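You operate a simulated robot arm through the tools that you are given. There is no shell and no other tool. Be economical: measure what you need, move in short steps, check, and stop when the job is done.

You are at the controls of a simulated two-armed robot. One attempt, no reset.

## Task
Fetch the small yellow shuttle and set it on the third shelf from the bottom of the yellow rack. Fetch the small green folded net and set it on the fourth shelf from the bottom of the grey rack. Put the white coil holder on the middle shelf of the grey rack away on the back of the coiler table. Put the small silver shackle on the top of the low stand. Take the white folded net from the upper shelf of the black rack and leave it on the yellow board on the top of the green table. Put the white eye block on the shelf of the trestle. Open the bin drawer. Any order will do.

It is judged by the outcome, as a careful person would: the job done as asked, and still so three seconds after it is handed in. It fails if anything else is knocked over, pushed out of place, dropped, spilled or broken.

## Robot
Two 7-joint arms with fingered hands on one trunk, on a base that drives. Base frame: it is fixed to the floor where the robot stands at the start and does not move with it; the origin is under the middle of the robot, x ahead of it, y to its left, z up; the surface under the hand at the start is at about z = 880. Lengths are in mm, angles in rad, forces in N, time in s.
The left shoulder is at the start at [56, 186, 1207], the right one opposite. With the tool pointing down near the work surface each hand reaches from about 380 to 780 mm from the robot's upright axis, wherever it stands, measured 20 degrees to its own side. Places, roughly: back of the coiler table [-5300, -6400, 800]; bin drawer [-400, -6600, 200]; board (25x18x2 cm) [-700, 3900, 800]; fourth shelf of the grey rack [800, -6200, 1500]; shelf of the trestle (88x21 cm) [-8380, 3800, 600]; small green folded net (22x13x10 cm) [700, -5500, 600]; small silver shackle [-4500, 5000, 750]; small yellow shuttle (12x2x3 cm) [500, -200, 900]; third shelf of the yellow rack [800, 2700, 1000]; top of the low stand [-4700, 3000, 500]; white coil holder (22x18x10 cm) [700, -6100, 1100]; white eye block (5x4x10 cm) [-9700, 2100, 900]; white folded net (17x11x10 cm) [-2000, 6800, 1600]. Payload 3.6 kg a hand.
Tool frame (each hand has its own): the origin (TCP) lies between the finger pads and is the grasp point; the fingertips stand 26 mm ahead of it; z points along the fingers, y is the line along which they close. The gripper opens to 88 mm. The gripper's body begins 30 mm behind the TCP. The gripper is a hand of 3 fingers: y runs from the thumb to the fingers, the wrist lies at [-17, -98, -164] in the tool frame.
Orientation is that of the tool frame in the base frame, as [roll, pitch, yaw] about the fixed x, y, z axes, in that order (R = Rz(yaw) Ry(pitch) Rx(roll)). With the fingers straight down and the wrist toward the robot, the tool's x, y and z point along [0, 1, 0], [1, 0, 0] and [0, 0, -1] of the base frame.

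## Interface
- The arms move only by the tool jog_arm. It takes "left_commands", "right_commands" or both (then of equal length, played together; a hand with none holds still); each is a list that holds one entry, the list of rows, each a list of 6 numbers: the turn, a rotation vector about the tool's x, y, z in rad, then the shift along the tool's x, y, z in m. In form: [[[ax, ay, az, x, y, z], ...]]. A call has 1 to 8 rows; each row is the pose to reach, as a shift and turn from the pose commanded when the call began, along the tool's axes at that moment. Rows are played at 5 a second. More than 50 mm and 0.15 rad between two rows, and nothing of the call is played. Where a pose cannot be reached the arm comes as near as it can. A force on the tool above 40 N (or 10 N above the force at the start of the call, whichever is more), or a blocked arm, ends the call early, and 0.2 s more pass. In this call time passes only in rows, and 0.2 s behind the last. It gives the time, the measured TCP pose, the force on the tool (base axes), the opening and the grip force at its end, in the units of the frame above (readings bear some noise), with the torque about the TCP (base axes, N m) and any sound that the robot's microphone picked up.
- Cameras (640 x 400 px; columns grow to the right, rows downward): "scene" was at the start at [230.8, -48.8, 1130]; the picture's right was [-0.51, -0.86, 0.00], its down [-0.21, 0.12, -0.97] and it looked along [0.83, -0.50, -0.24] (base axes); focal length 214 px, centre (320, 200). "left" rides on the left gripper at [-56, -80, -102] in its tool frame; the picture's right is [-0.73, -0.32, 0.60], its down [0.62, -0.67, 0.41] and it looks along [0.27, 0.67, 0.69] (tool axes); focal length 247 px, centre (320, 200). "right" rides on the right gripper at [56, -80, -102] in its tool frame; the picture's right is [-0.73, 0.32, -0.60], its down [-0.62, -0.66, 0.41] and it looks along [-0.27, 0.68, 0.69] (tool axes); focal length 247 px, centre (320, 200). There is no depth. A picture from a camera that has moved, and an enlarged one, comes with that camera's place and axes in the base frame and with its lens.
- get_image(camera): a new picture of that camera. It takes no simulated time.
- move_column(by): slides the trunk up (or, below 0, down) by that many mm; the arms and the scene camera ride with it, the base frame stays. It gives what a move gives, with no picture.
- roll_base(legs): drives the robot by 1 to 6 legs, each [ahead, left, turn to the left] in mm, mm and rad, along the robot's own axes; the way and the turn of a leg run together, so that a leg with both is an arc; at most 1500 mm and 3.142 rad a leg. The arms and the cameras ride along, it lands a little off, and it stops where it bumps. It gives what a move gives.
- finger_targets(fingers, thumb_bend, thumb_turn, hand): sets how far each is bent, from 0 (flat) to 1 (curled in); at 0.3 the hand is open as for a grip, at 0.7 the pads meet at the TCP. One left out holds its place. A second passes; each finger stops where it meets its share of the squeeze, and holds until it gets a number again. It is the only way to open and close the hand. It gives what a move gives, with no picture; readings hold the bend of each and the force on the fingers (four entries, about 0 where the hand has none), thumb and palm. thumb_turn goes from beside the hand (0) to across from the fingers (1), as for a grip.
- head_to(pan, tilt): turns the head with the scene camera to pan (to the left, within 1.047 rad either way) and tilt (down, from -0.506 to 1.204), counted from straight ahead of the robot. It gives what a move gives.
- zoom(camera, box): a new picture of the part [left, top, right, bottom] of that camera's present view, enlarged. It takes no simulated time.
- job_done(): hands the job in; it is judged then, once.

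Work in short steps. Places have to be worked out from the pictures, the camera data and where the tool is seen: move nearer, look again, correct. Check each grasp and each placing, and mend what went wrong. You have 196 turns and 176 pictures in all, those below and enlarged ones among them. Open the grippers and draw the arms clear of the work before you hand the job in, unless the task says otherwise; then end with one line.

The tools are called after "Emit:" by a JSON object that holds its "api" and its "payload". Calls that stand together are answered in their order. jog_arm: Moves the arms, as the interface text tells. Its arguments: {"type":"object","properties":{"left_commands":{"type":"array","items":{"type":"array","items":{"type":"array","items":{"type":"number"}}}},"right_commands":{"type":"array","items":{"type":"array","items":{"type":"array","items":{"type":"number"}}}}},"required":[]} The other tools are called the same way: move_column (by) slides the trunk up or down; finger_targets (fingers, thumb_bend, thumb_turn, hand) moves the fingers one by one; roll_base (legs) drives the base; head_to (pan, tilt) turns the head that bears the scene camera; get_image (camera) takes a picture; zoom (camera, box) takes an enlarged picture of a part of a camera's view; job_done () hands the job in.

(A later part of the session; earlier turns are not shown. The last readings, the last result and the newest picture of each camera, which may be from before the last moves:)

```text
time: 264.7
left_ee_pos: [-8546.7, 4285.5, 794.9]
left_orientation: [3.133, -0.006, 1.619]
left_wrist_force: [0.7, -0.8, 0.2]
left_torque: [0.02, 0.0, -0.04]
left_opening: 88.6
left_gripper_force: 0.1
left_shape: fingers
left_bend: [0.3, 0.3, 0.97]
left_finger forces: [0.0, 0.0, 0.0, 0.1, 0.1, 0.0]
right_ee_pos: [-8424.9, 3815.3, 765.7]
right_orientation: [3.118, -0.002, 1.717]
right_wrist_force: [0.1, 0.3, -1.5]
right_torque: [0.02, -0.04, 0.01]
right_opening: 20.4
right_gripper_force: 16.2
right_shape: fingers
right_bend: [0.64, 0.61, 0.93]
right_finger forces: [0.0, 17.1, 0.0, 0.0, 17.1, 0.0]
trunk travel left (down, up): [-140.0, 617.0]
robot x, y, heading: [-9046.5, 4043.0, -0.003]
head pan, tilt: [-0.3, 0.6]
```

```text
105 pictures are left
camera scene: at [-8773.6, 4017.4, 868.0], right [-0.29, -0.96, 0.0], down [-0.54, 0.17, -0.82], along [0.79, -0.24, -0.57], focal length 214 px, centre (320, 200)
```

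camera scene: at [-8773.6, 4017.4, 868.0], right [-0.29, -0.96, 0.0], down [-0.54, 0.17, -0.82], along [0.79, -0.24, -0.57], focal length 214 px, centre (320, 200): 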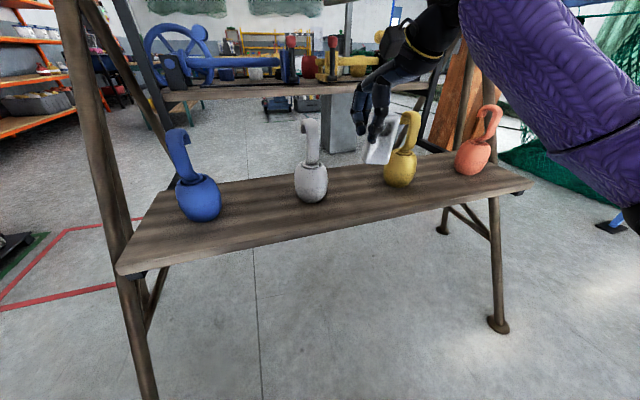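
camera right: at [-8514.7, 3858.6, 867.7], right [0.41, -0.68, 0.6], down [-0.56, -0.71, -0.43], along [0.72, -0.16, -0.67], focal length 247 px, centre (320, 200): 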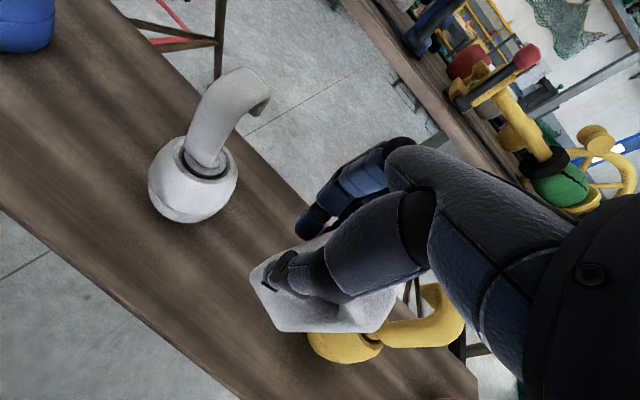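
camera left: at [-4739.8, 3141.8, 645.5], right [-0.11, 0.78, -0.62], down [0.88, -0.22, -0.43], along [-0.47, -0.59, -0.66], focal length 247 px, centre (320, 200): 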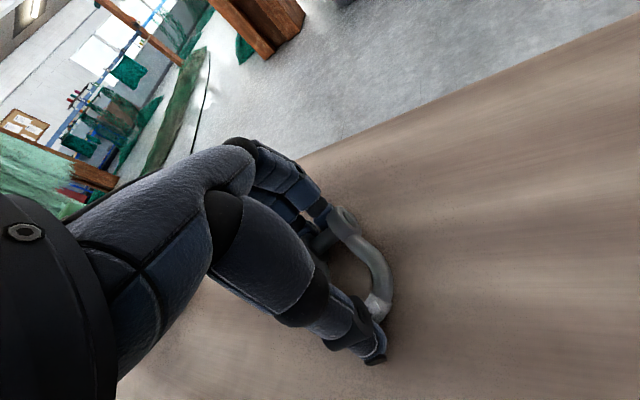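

The block hangs over the gap between the white and yellow floats. I'll descend toward contact, expected at TCP z≈658.

Emit:
{"api": "jog_arm", "payload": {"right_commands": [[[0, 0, 0, 0, 0, 0.03], [0, 0, 0, 0, 0, 0.06], [0, 0, 0, 0, 0, 0.08], [0, 0, 0, 0, 0, 0.09], [0, 0, 0, 0, 0, 0.097], [0, 0, 0, 0, 0, 0.104], [0, 0, 0, 0, 0, 0.11]]]}}

Emit:
{"api": "get_image", "payload": {"camera": "right"}}

Emit:
{"api": "zoom", "payload": {"camera": "scene", "box": [280, 80, 480, 230]}}

```text
time: 266.3
left_ee_pos: [-8548.5, 4286.4, 795.0]
left_orientation: [3.13, -0.006, 1.618]
left_wrist_force: [-0.4, 0.6, 0.2]
left_torque: [-0.01, 0.03, 0.01]
left_opening: 88.7
left_gripper_force: 0.0
left_shape: fingers
left_bend: [0.3, 0.3, 0.97]
left_finger forces: [0.0, 0.0, 0.0, 0.1, 0.1, 0.0]
right_ee_pos: [-8423.0, 3816.7, 658.9]
right_orientation: [3.115, -0.003, 1.719]
right_wrist_force: [2.6, 2.1, 21.5]
right_torque: [0.09, -0.15, 0.08]
right_opening: 19.2
right_gripper_force: 20.0
right_shape: fingers
right_bend: [0.73, 0.62, 0.92]
right_finger forces: [0.0, 20.4, 0.1, 0.0, 19.7, 0.1]
trunk travel left (down, up): [-140.0, 617.0]
robot x, y, heading: [-9045.6, 4043.9, 0.001]
head pan, tilt: [-0.3, 0.6]
```

```text
104 pictures are left
camera right: at [-8512.7, 3860.2, 759.5], right [0.41, -0.68, 0.61], down [-0.55, -0.71, -0.43], along [0.73, -0.16, -0.67], focal length 247 px, centre (320, 200)
```

right: 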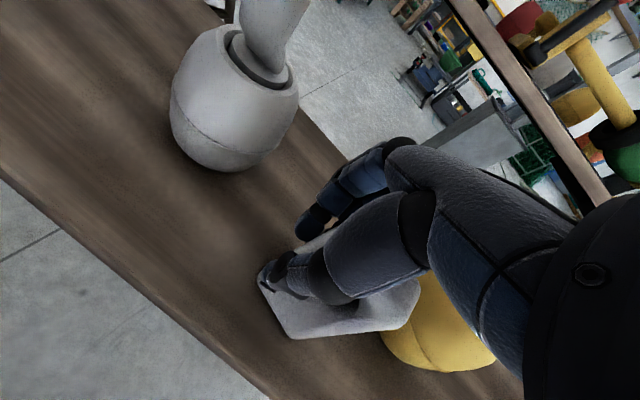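

```text
2.67 times, centred on (380, 155) of scene
camera zoom: at [-8774.5, 4017.9, 868.4], right [-0.29, -0.96, 0.0], down [-0.54, 0.17, -0.83], along [0.79, -0.24, -0.56], focal length 572 px, centre (160, 320)
```

zoom: 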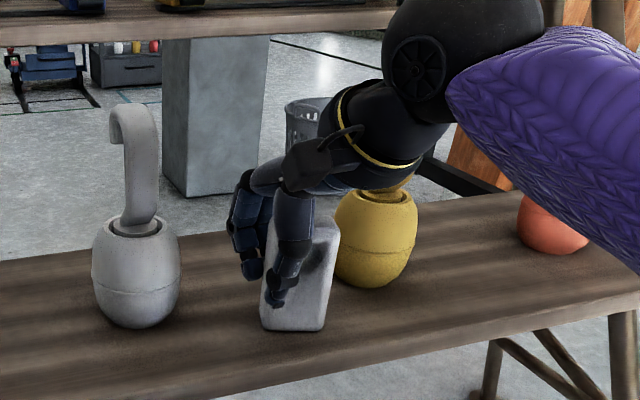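

The block stands upright on the shelf with contact felt. I'll ease up 2 mm and open the hand moderately.

Emit:
{"api": "finger_targets", "payload": {"hand": "right", "fingers": 0.42, "thumb_bend": 0.42}}

Emit:
{"api": "jog_arm", "payload": {"right_commands": [[[0, 0, 0, 0, 0, -0.03], [0, 0, 0, 0, 0, -0.07], [0, 0, 0, 0, 0, -0.11], [0, 0, 0, 0, 0, -0.15], [0, 0, 0, 0, 0, -0.19], [0, 0, 0, 0, 0, -0.23]]]}}

Emit:
{"api": "get_image", "payload": {"camera": "scene"}}

```text
time: 267.3
left_ee_pos: [-8546.1, 4285.8, 796.1]
left_orientation: [3.133, -0.005, 1.62]
left_wrist_force: [-1.1, 0.0, -0.9]
left_torque: [0.04, -0.02, 0.01]
left_opening: 88.8
left_gripper_force: 0.1
left_shape: fingers
left_bend: [0.3, 0.3, 0.97]
left_finger forces: [0.1, 0.1, 0.0, 0.0, 0.1, 0.0]
right_ee_pos: [-8422.8, 3816.5, 655.5]
right_orientation: [3.121, -0.001, 1.717]
right_wrist_force: [0.2, 0.2, 0.6]
right_torque: [0.01, -0.02, -0.02]
right_opening: 62.2
right_gripper_force: 0.4
right_shape: fingers
right_bend: [0.42, 0.42, 0.97]
right_finger forces: [0.0, 0.1, 0.0, 0.1, 0.1, 0.1]
trunk travel left (down, up): [-140.0, 617.0]
robot x, y, heading: [-9044.8, 4044.0, 0.005]
head pan, tilt: [-0.3, 0.6]
```

```text
time: 268.7
left_ee_pos: [-8546.9, 4285.6, 795.2]
left_orientation: [3.132, -0.006, 1.621]
left_wrist_force: [-1.1, -0.1, 0.0]
left_torque: [0.04, 0.01, -0.03]
left_opening: 88.5
left_gripper_force: 0.1
left_shape: fingers
left_bend: [0.3, 0.3, 0.97]
left_finger forces: [0.0, 0.1, 0.1, 0.0, 0.1, 0.0]
right_ee_pos: [-8427.7, 3814.4, 887.1]
right_orientation: [3.119, -0.001, 1.716]
right_wrist_force: [0.2, 0.9, 0.3]
right_torque: [-0.04, 0.01, -0.01]
right_opening: 62.2
right_gripper_force: 0.0
right_shape: fingers
right_bend: [0.42, 0.42, 0.97]
right_finger forces: [0.0, 0.0, 0.0, 0.1, 0.0, 0.0]
trunk travel left (down, up): [-140.0, 617.0]
robot x, y, heading: [-9046.7, 4045.6, 0.001]
head pan, tilt: [-0.3, 0.6]
```

```text
102 pictures are left
camera scene: at [-8773.6, 4017.5, 867.9], right [-0.29, -0.96, 0.0], down [-0.54, 0.17, -0.82], along [0.79, -0.24, -0.57], focal length 214 px, centre (320, 200)
```

scene: 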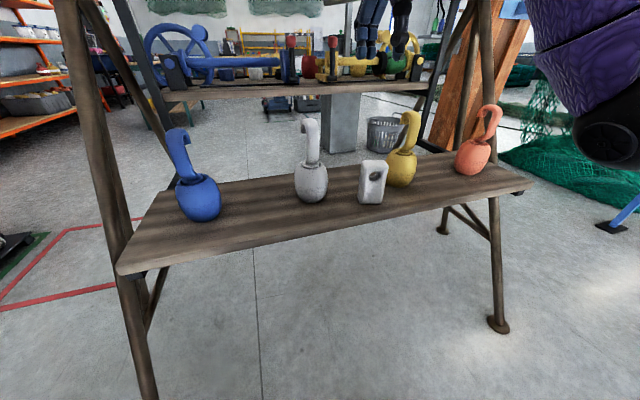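

The eye block is placed well. I'll back off, raise the trunk, and drive the known lanes back east toward the black rack.

Emit:
{"api": "roll_base", "payload": {"legs": [[-150, 0, 0]]}}

Emit:
{"api": "move_column", "payload": {"by": 400}}

Emit:
{"api": "finger_targets", "payload": {"hand": "right", "fingers": 0.3, "thumb_bend": 0.3}}

Emit:
{"api": "roll_base", "payload": {"legs": [[0, 865, 0], [1200, 0, 0], [1000, 0, 0], [700, -670, 0], [1450, 0, 0], [1400, 0, 0]]}}

```text
time: 270.1
left_ee_pos: [-8699.1, 4285.0, 795.5]
left_orientation: [3.132, -0.006, 1.621]
left_wrist_force: [-0.2, -0.7, 0.5]
left_torque: [-0.01, 0.0, -0.01]
left_opening: 88.5
left_gripper_force: 0.0
left_shape: fingers
left_bend: [0.3, 0.3, 0.97]
left_finger forces: [0.1, 0.1, 0.0, 0.0, 0.0, 0.1]
right_ee_pos: [-8579.7, 3815.3, 886.1]
right_orientation: [3.122, -0.002, 1.716]
right_wrist_force: [1.1, -0.8, 0.4]
right_torque: [-0.01, 0.01, -0.03]
right_opening: 62.2
right_gripper_force: 0.2
right_shape: fingers
right_bend: [0.42, 0.42, 0.97]
right_finger forces: [0.1, 0.0, 0.0, 0.1, 0.0, 0.0]
trunk travel left (down, up): [-140.0, 617.0]
robot x, y, heading: [-9200.8, 4042.0, 0.001]
head pan, tilt: [-0.3, 0.6]
```

```text
time: 273.9
left_ee_pos: [-8698.9, 4284.9, 1194.9]
left_orientation: [3.133, -0.006, 1.62]
left_wrist_force: [0.0, 0.6, -0.2]
left_torque: [0.01, -0.01, -0.03]
left_opening: 88.2
left_gripper_force: 0.0
left_shape: fingers
left_bend: [0.3, 0.3, 0.97]
left_finger forces: [0.0, 0.0, 0.0, 0.0, 0.0, 0.0]
right_ee_pos: [-8579.4, 3815.0, 1286.5]
right_orientation: [3.12, -0.002, 1.717]
right_wrist_force: [0.9, 0.3, -0.2]
right_torque: [-0.02, 0.02, -0.03]
right_opening: 62.2
right_gripper_force: 0.1
right_shape: fingers
right_bend: [0.42, 0.42, 0.97]
right_finger forces: [0.0, 0.1, 0.0, 0.1, 0.0, 0.1]
trunk travel left (down, up): [-540.0, 217.0]
robot x, y, heading: [-9198.4, 4040.1, -0.005]
head pan, tilt: [-0.3, 0.6]
```

```text
time: 274.9
left_ee_pos: [-8699.5, 4285.4, 1194.3]
left_orientation: [3.132, -0.006, 1.619]
left_wrist_force: [-0.3, 0.4, 0.0]
left_torque: [-0.01, 0.0, -0.01]
left_opening: 88.6
left_gripper_force: 0.0
left_shape: fingers
left_bend: [0.3, 0.3, 0.97]
left_finger forces: [0.0, 0.1, 0.0, 0.0, 0.0, 0.1]
right_ee_pos: [-8580.3, 3814.2, 1287.6]
right_orientation: [3.121, -0.004, 1.717]
right_wrist_force: [0.4, -0.3, 0.4]
right_torque: [-0.01, -0.01, 0.04]
right_opening: 87.8
right_gripper_force: 0.1
right_shape: fingers
right_bend: [0.3, 0.3, 0.97]
right_finger forces: [0.0, 0.1, 0.0, 0.1, 0.0, 0.1]
trunk travel left (down, up): [-540.0, 217.0]
robot x, y, heading: [-9198.5, 4044.0, 0.001]
head pan, tilt: [-0.3, 0.6]
```

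```text
time: 308.0
left_ee_pos: [-2950.8, 4384.8, 1194.8]
left_orientation: [3.135, -0.006, 1.59]
left_wrist_force: [-0.2, 0.2, 0.7]
left_torque: [-0.01, 0.02, 0.01]
left_opening: 88.4
left_gripper_force: 0.1
left_shape: fingers
left_bend: [0.3, 0.3, 0.97]
left_finger forces: [0.1, 0.1, 0.0, 0.0, 0.0, 0.1]
right_ee_pos: [-2845.2, 3910.2, 1287.2]
right_orientation: [3.121, -0.004, 1.688]
right_wrist_force: [-0.7, 0.0, 0.0]
right_torque: [0.02, -0.01, -0.02]
right_opening: 88.1
right_gripper_force: 0.0
right_shape: fingers
right_bend: [0.3, 0.3, 0.97]
right_finger forces: [0.0, 0.0, 0.0, 0.1, 0.1, 0.0]
trunk travel left (down, up): [-540.0, 217.0]
robot x, y, heading: [-3456.3, 4158.2, -0.027]
head pan, tilt: [-0.3, 0.6]
```

All lanes went well. I'll go north, then east to x≈-2150, and turn to face the black rack.

Emit:
{"api": "roll_base", "payload": {"legs": [[0, 1400, 0.027], [1300, 0, 0], [0, 0, 1.57]]}}

Emit:
{"api": "head_to", "payload": {"pan": 0.0, "tilt": 0.0}}

Emit:
{"api": "get_image", "payload": {"camera": "scene"}}

```text
time: 324.9
left_ee_pos: [-2403.7, 6072.9, 1194.9]
left_orientation: [3.134, -0.006, -3.071]
left_wrist_force: [1.1, 0.3, 0.5]
left_torque: [0.0, 0.01, -0.01]
left_opening: 88.5
left_gripper_force: 0.1
left_shape: fingers
left_bend: [0.3, 0.3, 0.97]
left_finger forces: [0.0, 0.1, 0.0, 0.1, 0.0, 0.1]
right_ee_pos: [-1937.1, 6204.9, 1286.4]
right_orientation: [3.121, -0.002, -2.973]
right_wrist_force: [0.5, -0.1, 0.0]
right_torque: [-0.02, 0.02, 0.0]
right_opening: 88.0
right_gripper_force: 0.2
right_shape: fingers
right_bend: [0.3, 0.3, 0.97]
right_finger forces: [0.1, 0.0, 0.0, 0.0, 0.0, 0.0]
trunk travel left (down, up): [-540.0, 217.0]
robot x, y, heading: [-2150.9, 5581.4, 1.594]
head pan, tilt: [-0.3, 0.6]
```

```text
time: 325.9
left_ee_pos: [-2405.0, 6073.0, 1195.1]
left_orientation: [3.134, -0.006, -3.068]
left_wrist_force: [-0.3, 0.1, 0.4]
left_torque: [-0.04, -0.02, -0.02]
left_opening: 88.4
left_gripper_force: 0.2
left_shape: fingers
left_bend: [0.3, 0.3, 0.97]
left_finger forces: [0.0, 0.0, 0.0, 0.1, 0.1, 0.0]
right_ee_pos: [-1937.2, 6203.9, 1287.5]
right_orientation: [3.122, -0.003, -2.972]
right_wrist_force: [0.2, 0.3, 0.0]
right_torque: [0.01, -0.01, 0.01]
right_opening: 87.9
right_gripper_force: 0.0
right_shape: fingers
right_bend: [0.3, 0.3, 0.97]
right_finger forces: [0.0, 0.0, 0.0, 0.0, 0.1, 0.1]
trunk travel left (down, up): [-540.0, 217.0]
robot x, y, heading: [-2146.4, 5577.3, 1.594]
head pan, tilt: [0.0, 0.0]
```

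```text
101 pictures are left
camera scene: at [-2156.5, 5802.4, 1352.0], right [1.0, 0.02, 0.0], down [0.0, 0.0, -1.0], along [-0.02, 1.0, 0.0], focal length 214 px, centre (320, 200)
```

scene: 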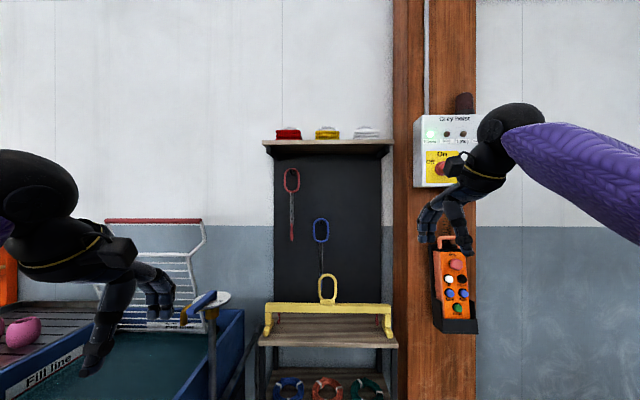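

The upper shelf holds three folded nets: red, yellow, white (rightmost). Zoom in for its shape.

Emit:
{"api": "zoom", "payload": {"camera": "scene", "box": [250, 100, 410, 200]}}

```text
4.00 times, centred on (330, 150) of scene
camera zoom: at [-2156.5, 5802.4, 1352.0], right [1.0, 0.02, 0.0], down [0.0, 0.0, -1.0], along [-0.02, 1.0, 0.0], focal length 858 px, centre (280, 400)
```

zoom: 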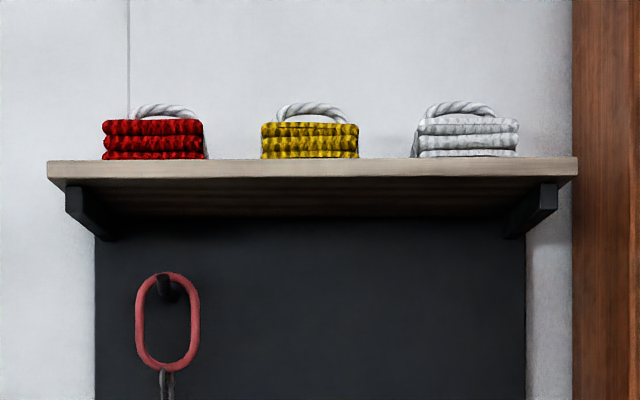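

The white net has a rope handle on top (arch along x) at about [-1965,6810], top z≈1705. I'll raise the trunk fully and lift the right hand above handle height.

Emit:
{"api": "move_column", "payload": {"by": 215}}

Emit:
{"api": "jog_arm", "payload": {"right_commands": [[[0, 0, 0, 0, -0.01, -0.035], [0, 0, 0, 0, -0.02, -0.07], [0, 0, 0, 0, -0.03, -0.105], [0, 0, 0, 0, -0.04, -0.14], [0, 0, 0, 0, -0.05, -0.175], [0, 0, 0, 0, -0.06, -0.21], [0, 0, 0, 0, -0.07, -0.245], [0, 0, 0, 0, -0.08, -0.28]]]}}

Emit:
{"api": "roll_base", "payload": {"legs": [[400, -55, -0.02]]}}

Emit:
{"api": "get_image", "payload": {"camera": "scene"}}

Emit:
{"api": "get_image", "payload": {"camera": "right"}}

```text
time: 328.2
left_ee_pos: [-2403.5, 6074.0, 1409.3]
left_orientation: [3.133, -0.005, -3.07]
left_wrist_force: [-1.2, -0.2, -0.2]
left_torque: [0.01, 0.0, -0.02]
left_opening: 88.4
left_gripper_force: 0.2
left_shape: fingers
left_bend: [0.3, 0.3, 0.97]
left_finger forces: [0.0, 0.0, 0.0, 0.0, 0.0, 0.1]
right_ee_pos: [-1937.3, 6203.8, 1501.2]
right_orientation: [3.121, -0.002, -2.972]
right_wrist_force: [0.3, 0.5, -0.2]
right_torque: [0.01, 0.0, 0.02]
right_opening: 87.9
right_gripper_force: 0.1
right_shape: fingers
right_bend: [0.3, 0.3, 0.97]
right_finger forces: [0.0, 0.0, 0.1, 0.1, 0.0, 0.1]
trunk travel left (down, up): [-755.0, 2.0]
robot x, y, heading: [-2151.6, 5578.9, 1.6]
head pan, tilt: [0.0, 0.0]
```

```text
time: 330.0
left_ee_pos: [-2405.0, 6073.3, 1410.3]
left_orientation: [3.133, -0.006, -3.07]
left_wrist_force: [-0.7, 0.0, 0.2]
left_torque: [0.04, 0.02, -0.01]
left_opening: 88.9
left_gripper_force: 0.1
left_shape: fingers
left_bend: [0.3, 0.3, 0.97]
left_finger forces: [0.0, 0.1, 0.0, 0.0, 0.0, 0.0]
right_ee_pos: [-1922.1, 6118.3, 1781.7]
right_orientation: [3.121, -0.003, -2.972]
right_wrist_force: [0.7, -0.5, 0.0]
right_torque: [0.0, 0.03, -0.01]
right_opening: 88.1
right_gripper_force: 0.0
right_shape: fingers
right_bend: [0.3, 0.3, 0.97]
right_finger forces: [0.1, 0.0, 0.1, 0.0, 0.0, 0.1]
trunk travel left (down, up): [-755.0, 2.0]
robot x, y, heading: [-2148.5, 5581.5, 1.592]
head pan, tilt: [0.0, 0.0]
```

```text
time: 332.5
left_ee_pos: [-2345.8, 6479.2, 1410.7]
left_orientation: [3.133, -0.005, -3.09]
left_wrist_force: [0.7, 0.0, 0.3]
left_torque: [-0.01, -0.03, -0.02]
left_opening: 88.6
left_gripper_force: 0.0
left_shape: fingers
left_bend: [0.3, 0.3, 0.97]
left_finger forces: [0.0, 0.0, 0.0, 0.0, 0.0, 0.1]
right_ee_pos: [-1862.9, 6515.8, 1779.3]
right_orientation: [3.117, -0.002, -2.991]
right_wrist_force: [0.6, -0.3, 0.4]
right_torque: [0.01, 0.0, 0.03]
right_opening: 88.2
right_gripper_force: 0.1
right_shape: fingers
right_bend: [0.3, 0.3, 0.97]
right_finger forces: [0.0, 0.0, 0.1, 0.1, 0.1, 0.1]
trunk travel left (down, up): [-755.0, 2.0]
robot x, y, heading: [-2100.7, 5979.4, 1.573]
head pan, tilt: [0.0, 0.0]
```

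```text
99 pictures are left
camera scene: at [-2103.1, 6199.3, 1569.1], right [1.0, 0.0, 0.0], down [0.0, 0.0, -1.0], along [0.0, 1.0, 0.0], focal length 214 px, centre (320, 200)
```

scene: 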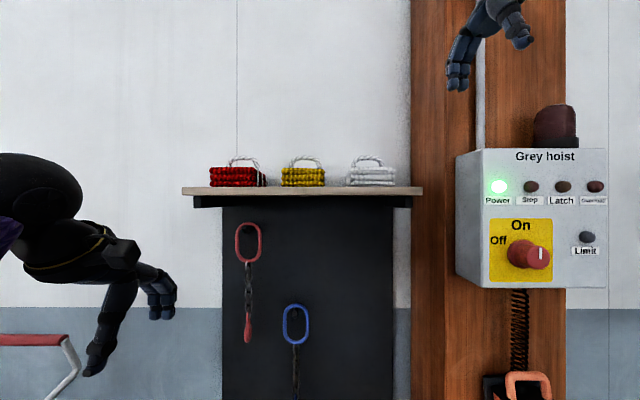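

```text
98 pictures are left
camera right: at [-1906.0, 6424.3, 1881.3], right [0.68, 0.41, 0.6], down [0.71, -0.56, -0.43], along [0.16, 0.72, -0.67], focal length 247 px, centre (320, 200)
```

right: 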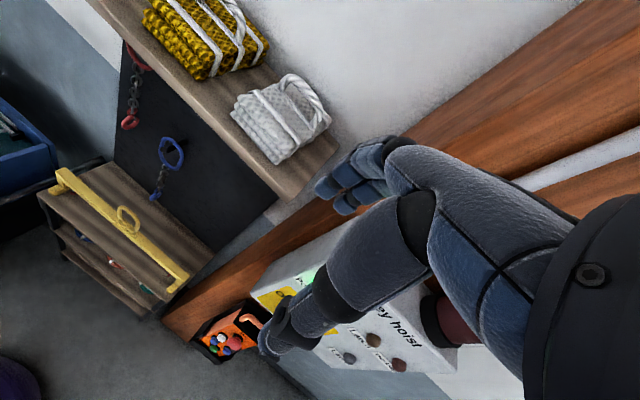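

Triangulated handle top: [-1977,6775,1684]. I'll shift the right hand west and square it up, well clear of the hoist box, then advance 245 mm.

Emit:
{"api": "jog_arm", "payload": {"right_commands": [[[0, 0, 0.05, 0.037, 0.009, 0], [0, 0, 0.1, 0.074, 0.018, 0], [0, 0, 0.15, 0.111, 0.027, 0]]]}}

Emit:
{"api": "roll_base", "payload": {"legs": [[220, 0, 0]]}}

Emit:
{"api": "get_image", "payload": {"camera": "right"}}

Emit:
{"api": "get_image", "payload": {"camera": "scene"}}

```text
time: 333.3
left_ee_pos: [-2345.8, 6480.2, 1409.8]
left_orientation: [3.133, -0.003, -3.093]
left_wrist_force: [-0.2, 0.4, 0.8]
left_torque: [-0.01, 0.01, -0.02]
left_opening: 88.5
left_gripper_force: 0.1
left_shape: fingers
left_bend: [0.3, 0.3, 0.97]
left_finger forces: [0.0, 0.0, 0.0, 0.0, 0.0, 0.0]
right_ee_pos: [-1977.4, 6525.2, 1780.9]
right_orientation: [3.12, -0.006, 3.141]
right_wrist_force: [-1.1, 0.3, 0.7]
right_torque: [0.01, -0.02, -0.01]
right_opening: 88.0
right_gripper_force: 0.0
right_shape: fingers
right_bend: [0.3, 0.3, 0.97]
right_finger forces: [0.0, 0.0, 0.0, 0.0, 0.0, 0.0]
trunk travel left (down, up): [-755.0, 2.0]
robot x, y, heading: [-2105.1, 5981.7, 1.575]
head pan, tilt: [0.0, 0.0]
```

```text
time: 335.0
left_ee_pos: [-2347.5, 6699.6, 1410.2]
left_orientation: [3.134, -0.004, -3.092]
left_wrist_force: [0.7, -0.1, 0.1]
left_torque: [0.03, 0.0, -0.04]
left_opening: 88.4
left_gripper_force: 0.0
left_shape: fingers
left_bend: [0.3, 0.3, 0.97]
left_finger forces: [0.1, 0.1, 0.1, 0.0, 0.0, 0.0]
right_ee_pos: [-1977.3, 6744.8, 1781.9]
right_orientation: [3.117, -0.004, 3.141]
right_wrist_force: [0.1, -0.1, 1.1]
right_torque: [0.03, 0.01, 0.0]
right_opening: 87.9
right_gripper_force: 0.0
right_shape: fingers
right_bend: [0.3, 0.3, 0.97]
right_finger forces: [0.1, 0.0, 0.0, 0.0, 0.0, 0.0]
trunk travel left (down, up): [-755.0, 2.0]
robot x, y, heading: [-2100.4, 6205.2, 1.573]
head pan, tilt: [0.0, 0.0]
```

```text
97 pictures are left
camera right: at [-2033.3, 6661.9, 1882.1], right [0.74, 0.31, 0.6], down [0.62, -0.66, -0.43], along [0.26, 0.69, -0.67], focal length 247 px, centre (320, 200)
```

right: 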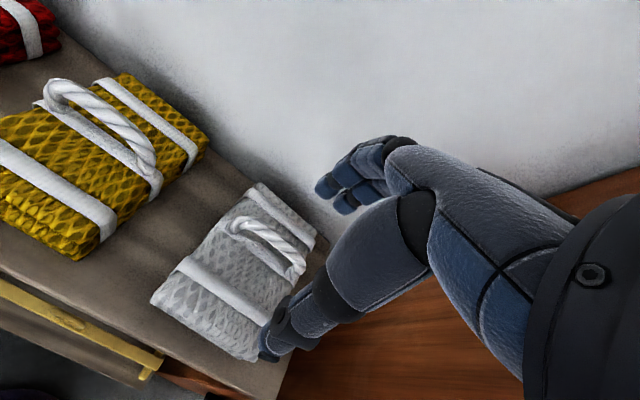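

```text
96 pictures are left
camera scene: at [-2103.9, 6420.0, 1569.1], right [1.0, 0.0, 0.0], down [0.0, 0.0, -1.0], along [0.0, 1.0, 0.0], focal length 214 px, centre (320, 200)
```

scene: 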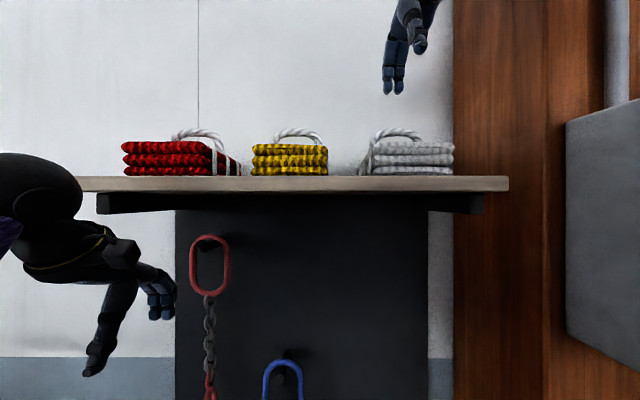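

The handle is confirmed at [-1977,6780,1685]. I'll move 35 mm in and lower so the handle lies between thumb and fingers.

Emit:
{"api": "jog_arm", "payload": {"right_commands": [[[0, 0, 0, 0, 0.035, 0], [0, 0, 0, 0, 0.035, 0.035], [0, 0, 0, 0, 0.035, 0.065], [0, 0, 0, 0, 0.035, 0.085], [0, 0, 0, 0, 0.035, 0.094]]]}}

Emit:
{"api": "get_image", "payload": {"camera": "right"}}

Emit:
{"api": "zoom", "payload": {"camera": "scene", "box": [320, 70, 480, 190]}}

```text
time: 336.2
left_ee_pos: [-2346.1, 6700.9, 1410.3]
left_orientation: [3.134, -0.006, -3.092]
left_wrist_force: [-0.5, 0.0, -0.3]
left_torque: [-0.01, -0.01, -0.01]
left_opening: 88.5
left_gripper_force: 0.1
left_shape: fingers
left_bend: [0.3, 0.3, 0.97]
left_finger forces: [0.0, 0.0, 0.1, 0.1, 0.1, 0.0]
right_ee_pos: [-1977.4, 6782.6, 1687.1]
right_orientation: [3.12, -0.005, -3.14]
right_wrist_force: [-0.4, 0.1, -0.3]
right_torque: [0.02, -0.02, -0.02]
right_opening: 88.2
right_gripper_force: 0.0
right_shape: fingers
right_bend: [0.3, 0.3, 0.97]
right_finger forces: [0.0, 0.0, 0.1, 0.0, 0.0, 0.0]
trunk travel left (down, up): [-755.0, 2.0]
robot x, y, heading: [-2105.2, 6200.4, 1.572]
head pan, tilt: [0.0, 0.0]
```

```text
95 pictures are left
camera right: at [-2032.8, 6700.2, 1788.1], right [0.74, 0.31, 0.6], down [0.62, -0.66, -0.43], along [0.26, 0.69, -0.67], focal length 247 px, centre (320, 200)
```

right: 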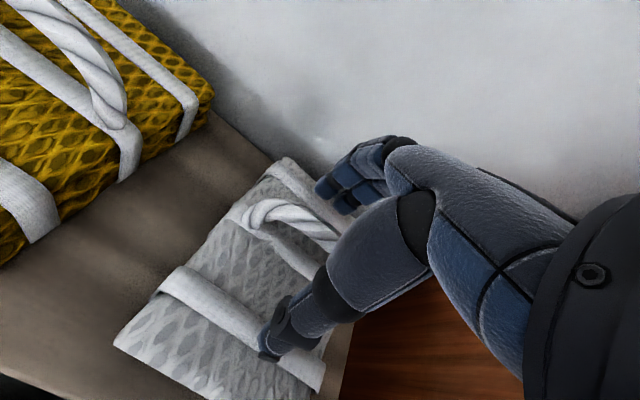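

```text
3.33 times, centred on (400, 130) of scene
camera zoom: at [-2103.4, 6421.3, 1568.9], right [1.0, 0.0, 0.0], down [0.0, 0.0, -1.0], along [0.0, 1.0, 0.0], focal length 715 px, centre (53, 433)
```

zoom: 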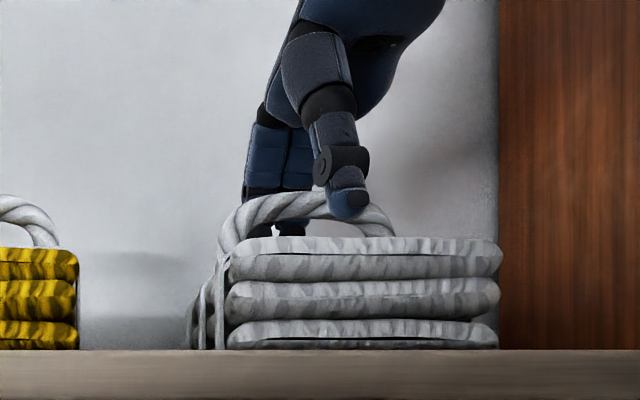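

The handle lies centrally between thumb and fingers. Closing the hand.

Emit:
{"api": "finger_targets", "payload": {"hand": "right", "fingers": 0.78, "thumb_bend": 0.78}}

Emit:
{"api": "zoom", "payload": {"camera": "scene", "box": [320, 70, 480, 190]}}

```text
time: 337.2
left_ee_pos: [-2346.4, 6701.3, 1409.5]
left_orientation: [3.133, -0.007, -3.089]
left_wrist_force: [0.6, 0.3, -0.1]
left_torque: [-0.01, 0.02, -0.02]
left_opening: 88.2
left_gripper_force: 0.1
left_shape: fingers
left_bend: [0.3, 0.3, 0.97]
left_finger forces: [0.0, 0.1, 0.0, 0.0, 0.1, 0.1]
right_ee_pos: [-1977.2, 6783.7, 1686.4]
right_orientation: [3.12, -0.006, -3.141]
right_wrist_force: [-0.1, -0.2, -0.3]
right_torque: [-0.02, 0.0, 0.01]
right_opening: 0.0
right_gripper_force: 2.2
right_shape: fingers
right_bend: [0.75, 0.72, 0.98]
right_finger forces: [0.6, 1.9, 0.1, 0.0, 1.6, 0.0]
trunk travel left (down, up): [-755.0, 2.0]
robot x, y, heading: [-2105.5, 6201.1, 1.576]
head pan, tilt: [0.0, 0.0]
```

```text
3.33 times, centred on (400, 130) of scene
camera zoom: at [-2103.8, 6421.0, 1568.9], right [1.0, 0.0, 0.0], down [0.0, 0.0, -1.0], along [0.0, 1.0, 0.0], focal length 715 px, centre (53, 433)
```

zoom: 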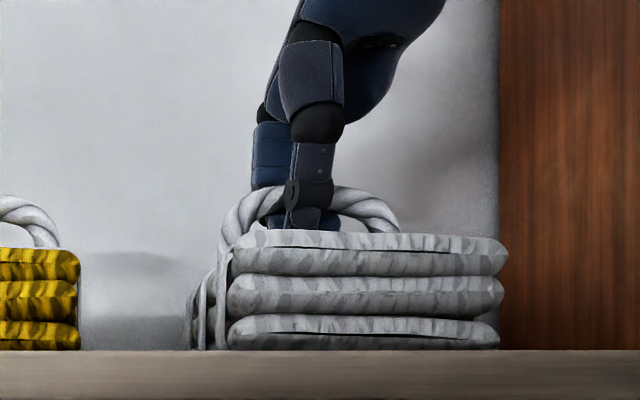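

The fingers closed beneath/around the rope (opening 0), which cages the handle. I'll tighten a bit and lift slowly to test.

Emit:
{"api": "finger_targets", "payload": {"hand": "right", "fingers": 0.9, "thumb_bend": 0.9}}

Emit:
{"api": "jog_arm", "payload": {"right_commands": [[[0, 0, 0, 0, 0, -0.01], [0, 0, 0, 0, 0, -0.02], [0, 0, 0, 0, 0, -0.035], [0, 0, 0, 0, 0, -0.05]]]}}

Emit:
{"api": "get_image", "payload": {"camera": "scene"}}

```text
time: 338.2
left_ee_pos: [-2346.3, 6701.2, 1409.1]
left_orientation: [3.134, -0.005, -3.09]
left_wrist_force: [-0.4, -0.1, 0.2]
left_torque: [0.02, 0.03, -0.03]
left_opening: 88.5
left_gripper_force: 0.0
left_shape: fingers
left_bend: [0.3, 0.3, 0.97]
left_finger forces: [0.0, 0.0, 0.0, 0.0, 0.0, 0.0]
right_ee_pos: [-1977.7, 6783.4, 1687.5]
right_orientation: [3.121, -0.006, -3.141]
right_wrist_force: [-0.5, 0.2, -3.7]
right_torque: [0.03, -0.02, -0.02]
right_opening: 0.2
right_gripper_force: 2.9
right_shape: fingers
right_bend: [0.79, 0.73, 0.98]
right_finger forces: [0.1, 2.5, 0.1, 0.1, 2.4, 0.0]
trunk travel left (down, up): [-755.0, 2.0]
robot x, y, heading: [-2103.8, 6202.9, 1.577]
head pan, tilt: [0.0, 0.0]
```

```text
time: 339.2
left_ee_pos: [-2347.5, 6700.1, 1409.3]
left_orientation: [3.133, -0.006, -3.091]
left_wrist_force: [-0.1, -0.1, 0.5]
left_torque: [-0.03, 0.02, 0.01]
left_opening: 88.6
left_gripper_force: 0.1
left_shape: fingers
left_bend: [0.3, 0.3, 0.97]
left_finger forces: [0.1, 0.1, 0.1, 0.0, 0.0, 0.0]
right_ee_pos: [-1978.3, 6781.6, 1737.0]
right_orientation: [3.122, -0.005, -3.141]
right_wrist_force: [-0.3, -0.6, -4.8]
right_torque: [0.02, 0.03, 0.01]
right_opening: 0.0
right_gripper_force: 2.6
right_shape: fingers
right_bend: [0.79, 0.73, 0.98]
right_finger forces: [0.1, 2.4, 0.1, 0.0, 2.5, 0.0]
trunk travel left (down, up): [-755.0, 2.0]
robot x, y, heading: [-2104.7, 6199.4, 1.574]
head pan, tilt: [0.0, 0.0]
```

```text
92 pictures are left
camera scene: at [-2104.1, 6420.8, 1568.9], right [1.0, 0.0, 0.0], down [0.0, 0.0, -1.0], along [0.0, 1.0, 0.0], focal length 214 px, centre (320, 200)
```

scene: 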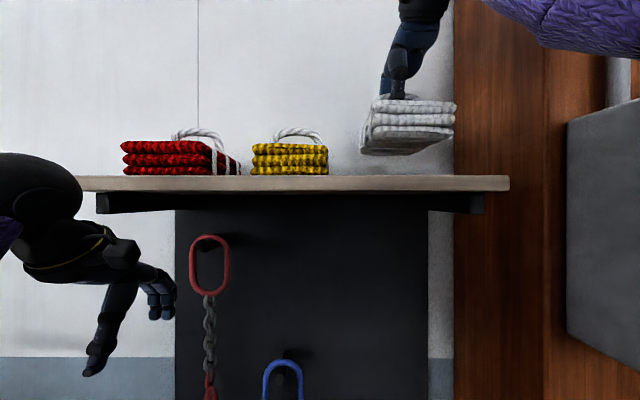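

The net hangs from the hand (about 5 N). I'll back out and reverse along the known lane to y≈1950.

Emit:
{"api": "roll_base", "payload": {"legs": [[-620, 0, 0], [0, -220, 0], [-1150, 0, 0], [-1080, -10, 0], [-700, -140, 0], [-700, 0, 0]]}}

Emit:
{"api": "get_image", "payload": {"camera": "right"}}

```text
time: 361.6
left_ee_pos: [-1979.3, 2446.3, 1409.1]
left_orientation: [3.134, -0.004, -3.095]
left_wrist_force: [0.8, -0.2, -0.2]
left_torque: [0.0, -0.02, -0.01]
left_opening: 88.3
left_gripper_force: 0.1
left_shape: fingers
left_bend: [0.3, 0.3, 0.97]
left_finger forces: [0.1, 0.0, 0.1, 0.0, 0.0, 0.0]
right_ee_pos: [-1609.9, 2528.6, 1736.5]
right_orientation: [3.121, -0.005, 3.136]
right_wrist_force: [0.7, -0.4, -2.5]
right_torque: [0.0, 0.0, -0.01]
right_opening: 0.3
right_gripper_force: 2.1
right_shape: fingers
right_bend: [0.79, 0.73, 0.98]
right_finger forces: [0.1, 1.9, 0.0, 0.0, 2.3, 0.1]
trunk travel left (down, up): [-755.0, 2.0]
robot x, y, heading: [-1733.9, 1946.7, 1.57]
head pan, tilt: [0.0, 0.0]
```

```text
91 pictures are left
camera right: at [-1666.6, 2444.2, 1837.6], right [0.74, 0.3, 0.6], down [0.62, -0.66, -0.43], along [0.27, 0.69, -0.67], focal length 247 px, centre (320, 200)
```

right: 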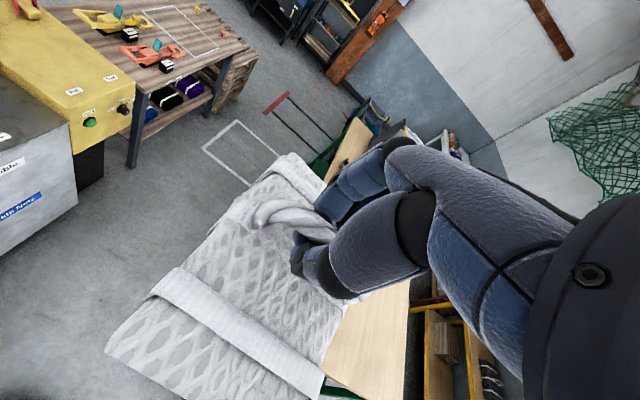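

Net still held. I'll strafe east to the aisle, drive up beside the green table's far part and turn west to face the board.

Emit:
{"api": "roll_base", "payload": {"legs": [[0, -900, 0], [0, -880, 0], [1000, 0, 0], [850, 0, 0], [0, 0, 1.57]]}}

Emit:
{"api": "head_to", "payload": {"pan": -0.2, "tilt": 0.75}}

Emit:
{"api": "get_image", "payload": {"camera": "scene"}}

Emit:
{"api": "get_image", "payload": {"camera": "right"}}

```text
time: 383.3
left_ee_pos: [-457.7, 3560.8, 1409.1]
left_orientation: [3.131, -0.007, -1.53]
left_wrist_force: [-0.3, 0.3, -0.4]
left_torque: [-0.01, 0.0, -0.02]
left_opening: 88.6
left_gripper_force: 0.1
left_shape: fingers
left_bend: [0.3, 0.3, 0.97]
left_finger forces: [0.1, 0.1, 0.0, 0.1, 0.1, 0.0]
right_ee_pos: [-535.6, 3930.7, 1737.2]
right_orientation: [3.12, -0.006, -1.583]
right_wrist_force: [0.9, 0.4, -3.9]
right_torque: [-0.02, -0.01, 0.01]
right_opening: 0.0
right_gripper_force: 1.8
right_shape: fingers
right_bend: [0.79, 0.73, 0.98]
right_finger forces: [0.2, 1.6, 0.0, 0.0, 1.8, 0.0]
trunk travel left (down, up): [-755.0, 2.0]
robot x, y, heading: [45.4, 3798.3, 3.134]
head pan, tilt: [0.0, 0.0]
```

```text
time: 384.4
left_ee_pos: [-458.8, 3561.8, 1409.8]
left_orientation: [3.133, -0.006, -1.531]
left_wrist_force: [-0.6, -0.2, 0.3]
left_torque: [-0.01, 0.01, -0.01]
left_opening: 88.4
left_gripper_force: 0.1
left_shape: fingers
left_bend: [0.3, 0.3, 0.97]
left_finger forces: [0.1, 0.0, 0.1, 0.1, 0.0, 0.1]
right_ee_pos: [-536.2, 3931.0, 1737.5]
right_orientation: [3.121, -0.006, -1.582]
right_wrist_force: [0.0, 0.6, -3.5]
right_torque: [0.02, 0.03, -0.01]
right_opening: 0.0
right_gripper_force: 1.8
right_shape: fingers
right_bend: [0.79, 0.73, 0.98]
right_finger forces: [0.2, 1.9, 0.0, 0.0, 1.9, 0.0]
trunk travel left (down, up): [-755.0, 2.0]
robot x, y, heading: [45.4, 3801.2, 3.134]
head pan, tilt: [-0.201, 0.75]
```

```text
90 pictures are left
camera scene: at [-167.1, 3815.7, 1500.9], right [0.21, 0.98, 0.0], down [0.67, -0.14, -0.73], along [-0.72, 0.15, -0.68], focal length 214 px, centre (320, 200)
```

scene: 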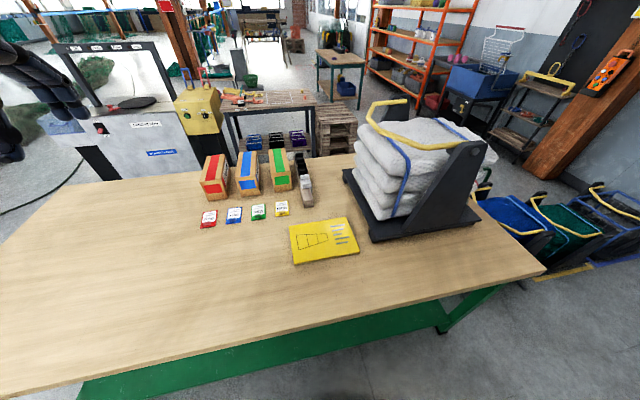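

```text
89 pictures are left
camera right: at [-454.0, 3873.6, 1837.7], right [-0.3, 0.74, 0.6], down [0.66, 0.61, -0.43], along [-0.69, 0.27, -0.67], focal length 247 px, centre (320, 200)
```

right: 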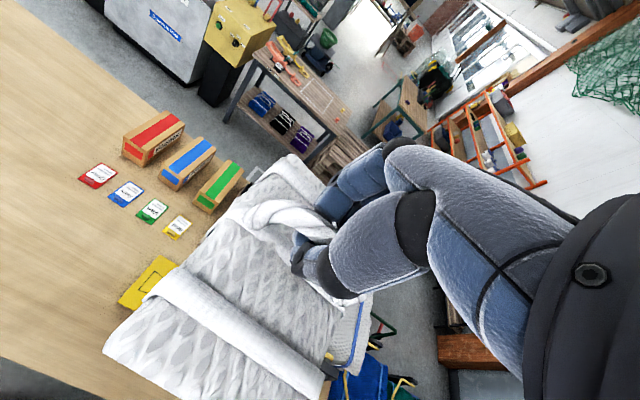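

The board's centre is [-674,3938], long side along y; the net's length lies along x — it fits. I'll move 110 mm closer and lower the trunk 450 mm.

Emit:
{"api": "roll_base", "payload": {"legs": [[115, 0, 0.007]]}}

Emit:
{"api": "move_column", "payload": {"by": -450}}

Emit:
{"api": "get_image", "payload": {"camera": "right"}}

Emit:
{"api": "get_image", "payload": {"camera": "scene"}}

```text
time: 385.6
left_ee_pos: [-571.7, 3557.8, 1410.1]
left_orientation: [3.133, -0.006, -1.522]
left_wrist_force: [-0.1, 1.1, -0.2]
left_torque: [-0.02, -0.02, 0.01]
left_opening: 88.4
left_gripper_force: 0.0
left_shape: fingers
left_bend: [0.3, 0.3, 0.97]
left_finger forces: [0.0, 0.0, 0.0, 0.0, 0.1, 0.0]
right_ee_pos: [-650.5, 3927.8, 1738.7]
right_orientation: [3.121, -0.006, -1.574]
right_wrist_force: [0.4, 0.1, -3.8]
right_torque: [-0.02, -0.03, 0.07]
right_opening: 0.2
right_gripper_force: 2.2
right_shape: fingers
right_bend: [0.79, 0.73, 0.99]
right_finger forces: [0.7, 1.7, 0.1, 0.0, 1.3, 0.0]
trunk travel left (down, up): [-755.0, 2.0]
robot x, y, heading: [-70.9, 3797.0, 3.14]
head pan, tilt: [-0.201, 0.75]
```

```text
refused: -450 is not a number from -400 to 400
```

```text
88 pictures are left
camera right: at [-569.0, 3870.6, 1838.2], right [-0.3, 0.74, 0.6], down [0.66, 0.62, -0.43], along [-0.69, 0.27, -0.67], focal length 247 px, centre (320, 200)
```

right: 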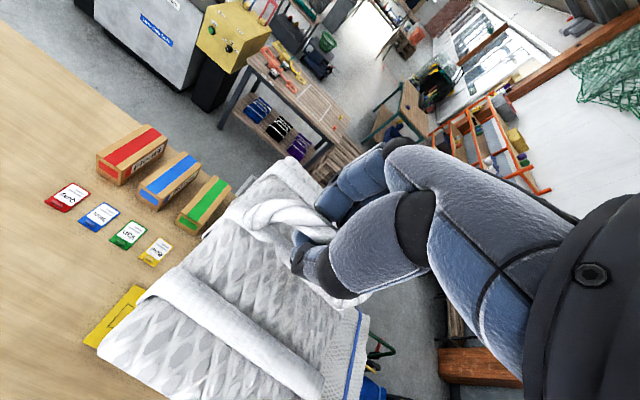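

```text
87 pictures are left
camera scene: at [-282.0, 3814.8, 1500.9], right [0.2, 0.98, 0.0], down [0.67, -0.14, -0.73], along [-0.72, 0.15, -0.68], focal length 214 px, centre (320, 200)
```

scene: 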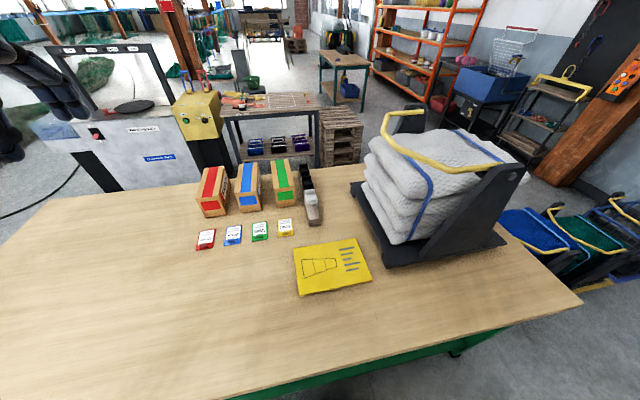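

The column step limit is 400 mm; I'll lower by 400 and then bring the hand over the board centre [-669,3940].

Emit:
{"api": "move_column", "payload": {"by": -400}}

Emit:
{"api": "jog_arm", "payload": {"right_commands": [[[0, 0, 0, -0.003, 0.005, 0.04], [0, 0, 0, -0.006, 0.01, 0.08], [0, 0, 0, -0.009, 0.015, 0.12], [0, 0, 0, -0.012, 0.019, 0.16], [0, 0, 0, -0.012, 0.019, 0.2], [0, 0, 0, -0.012, 0.019, 0.24], [0, 0, 0, -0.012, 0.019, 0.28], [0, 0, 0, -0.012, 0.019, 0.32]]]}}

Emit:
{"api": "get_image", "payload": {"camera": "scene"}}

Emit:
{"api": "get_image", "payload": {"camera": "right"}}

```text
time: 389.4
left_ee_pos: [-570.9, 3557.3, 1010.9]
left_orientation: [3.132, -0.004, -1.524]
left_wrist_force: [-0.2, -0.6, 0.5]
left_torque: [-0.02, -0.03, -0.01]
left_opening: 88.4
left_gripper_force: 0.1
left_shape: fingers
left_bend: [0.3, 0.3, 0.97]
left_finger forces: [0.0, 0.0, 0.0, 0.0, 0.0, 0.0]
right_ee_pos: [-650.2, 3928.0, 1336.2]
right_orientation: [3.12, -0.005, -1.577]
right_wrist_force: [0.3, 0.5, -3.4]
right_torque: [0.02, 0.01, 0.02]
right_opening: 0.0
right_gripper_force: 2.5
right_shape: fingers
right_bend: [0.79, 0.73, 0.99]
right_finger forces: [0.4, 1.5, 0.1, 0.0, 1.8, 0.0]
trunk travel left (down, up): [-355.0, 402.0]
robot x, y, heading: [-67.2, 3797.1, 3.141]
head pan, tilt: [-0.201, 0.75]
```

```text
time: 391.2
left_ee_pos: [-571.8, 3557.5, 1009.0]
left_orientation: [3.133, -0.004, -1.524]
left_wrist_force: [0.0, 0.3, -0.2]
left_torque: [0.01, -0.01, -0.02]
left_opening: 88.6
left_gripper_force: 0.0
left_shape: fingers
left_bend: [0.3, 0.3, 0.97]
left_finger forces: [0.0, 0.0, 0.1, 0.0, 0.0, 0.0]
right_ee_pos: [-677.4, 3937.3, 1016.1]
right_orientation: [3.12, -0.005, -1.575]
right_wrist_force: [-1.0, 0.8, -3.4]
right_torque: [-0.02, 0.02, -0.01]
right_opening: 0.1
right_gripper_force: 1.6
right_shape: fingers
right_bend: [0.79, 0.73, 0.99]
right_finger forces: [0.5, 1.6, 0.0, 0.2, 1.8, 0.0]
trunk travel left (down, up): [-355.0, 402.0]
robot x, y, heading: [-70.0, 3798.0, 3.136]
head pan, tilt: [-0.201, 0.75]
```

```text
86 pictures are left
camera scene: at [-301.7, 3814.8, 1089.6], right [0.2, 0.98, 0.0], down [0.67, -0.14, -0.73], along [-0.72, 0.15, -0.68], focal length 214 px, centre (320, 200)
```

scene: 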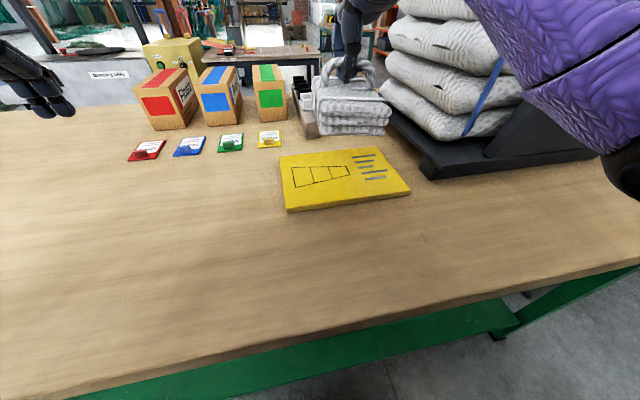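

```text
85 pictures are left
camera right: at [-595.3, 3880.6, 1116.9], right [-0.3, 0.74, 0.6], down [0.66, 0.62, -0.43], along [-0.69, 0.27, -0.67], focal length 247 px, centre (320, 200)
```

right: 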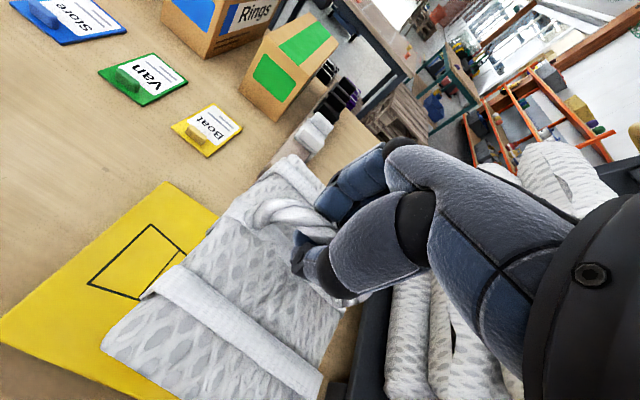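

Board centre now resolves to [-665,3938], z≈810, clear of the bag stack. I'll shift back 12 mm and lower gently.

Emit:
{"api": "jog_arm", "payload": {"right_commands": [[[0, 0, 0, 0, -0.012, 0.03], [0, 0, 0, 0, -0.012, 0.06], [0, 0, 0, 0, -0.012, 0.075], [0, 0, 0, 0, -0.012, 0.085], [0, 0, 0, 0, -0.012, 0.095], [0, 0, 0, 0, -0.012, 0.105]]]}}

Emit:
{"api": "get_image", "payload": {"camera": "scene"}}

Emit:
{"api": "get_image", "payload": {"camera": "right"}}

```text
time: 392.6
left_ee_pos: [-571.3, 3557.3, 1009.5]
left_orientation: [3.132, -0.005, -1.524]
left_wrist_force: [0.6, -0.4, 0.5]
left_torque: [-0.01, 0.0, -0.01]
left_opening: 88.5
left_gripper_force: 0.0
left_shape: fingers
left_bend: [0.3, 0.3, 0.97]
left_finger forces: [0.1, 0.0, 0.0, 0.0, 0.1, 0.1]
right_ee_pos: [-667.4, 3937.9, 911.6]
right_orientation: [3.122, -0.006, -1.577]
right_wrist_force: [-0.7, 0.4, -3.5]
right_torque: [-0.02, 0.05, -0.01]
right_opening: 0.0
right_gripper_force: 2.2
right_shape: fingers
right_bend: [0.79, 0.73, 0.99]
right_finger forces: [0.5, 1.6, 0.1, 0.0, 2.1, 0.0]
trunk travel left (down, up): [-355.0, 402.0]
robot x, y, heading: [-68.0, 3800.2, 3.143]
head pan, tilt: [-0.201, 0.75]
```

```text
84 pictures are left
camera scene: at [-301.5, 3814.7, 1089.7], right [0.2, 0.98, 0.0], down [0.67, -0.14, -0.73], along [-0.72, 0.15, -0.68], focal length 214 px, centre (320, 200)
```

scene: 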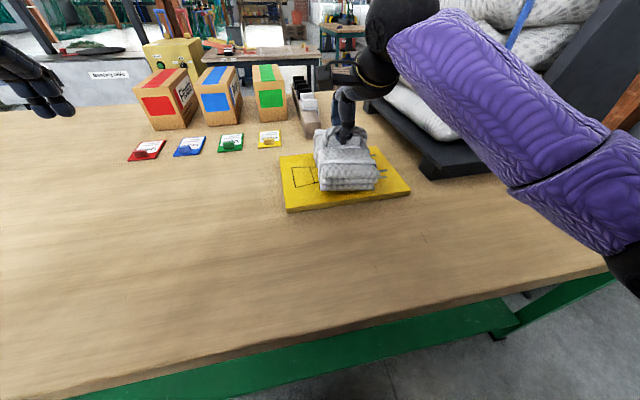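

```text
83 pictures are left
camera right: at [-585.8, 3880.2, 1013.0], right [-0.3, 0.74, 0.6], down [0.66, 0.62, -0.43], along [-0.69, 0.27, -0.67], focal length 247 px, centre (320, 200)
```

right: 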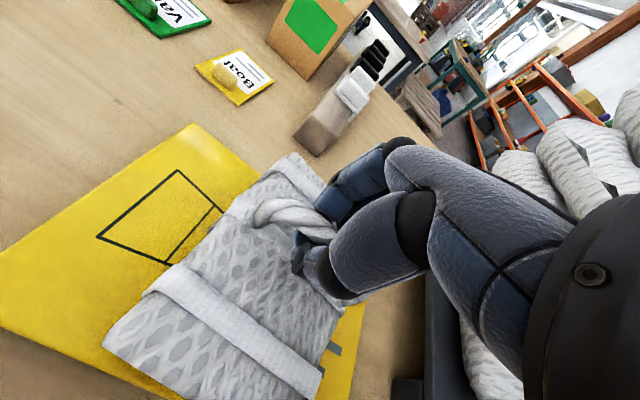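

Hovering just above the board. Lowering a few more millimetres until the weight comes off.

Emit:
{"api": "jog_arm", "payload": {"right_commands": [[[0, 0, 0, 0, 0, 0.006], [0, 0, 0, 0, 0, 0.012], [0, 0, 0, 0, 0, 0.018], [0, 0, 0, 0, 0, 0.024]]]}}

Emit:
{"api": "zoom", "payload": {"camera": "scene", "box": [270, 80, 430, 220]}}

```text
time: 393.6
left_ee_pos: [-572.4, 3557.6, 1009.4]
left_orientation: [3.133, -0.004, -1.522]
left_wrist_force: [-0.4, -1.0, 0.2]
left_torque: [-0.05, 0.02, -0.03]
left_opening: 88.4
left_gripper_force: 0.0
left_shape: fingers
left_bend: [0.3, 0.3, 0.97]
left_finger forces: [0.0, 0.1, 0.0, 0.1, 0.0, 0.0]
right_ee_pos: [-668.0, 3936.7, 889.3]
right_orientation: [3.118, -0.007, -1.575]
right_wrist_force: [0.6, -0.1, 3.8]
right_torque: [-0.01, -0.02, 0.01]
right_opening: 0.0
right_gripper_force: 0.1
right_shape: fingers
right_bend: [0.79, 0.74, 0.99]
right_finger forces: [0.0, 0.1, 0.0, 0.0, 0.0, 0.0]
trunk travel left (down, up): [-355.0, 402.0]
robot x, y, heading: [-69.7, 3803.3, 3.139]
head pan, tilt: [-0.201, 0.75]
```

```text
2.86 times, centred on (350, 150) of scene
camera zoom: at [-300.8, 3814.6, 1090.0], right [0.2, 0.98, 0.0], down [0.67, -0.14, -0.73], along [-0.72, 0.15, -0.68], focal length 613 px, centre (234, 343)
```

zoom: 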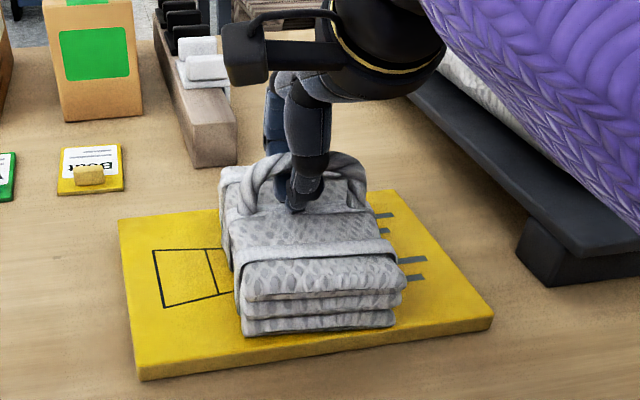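

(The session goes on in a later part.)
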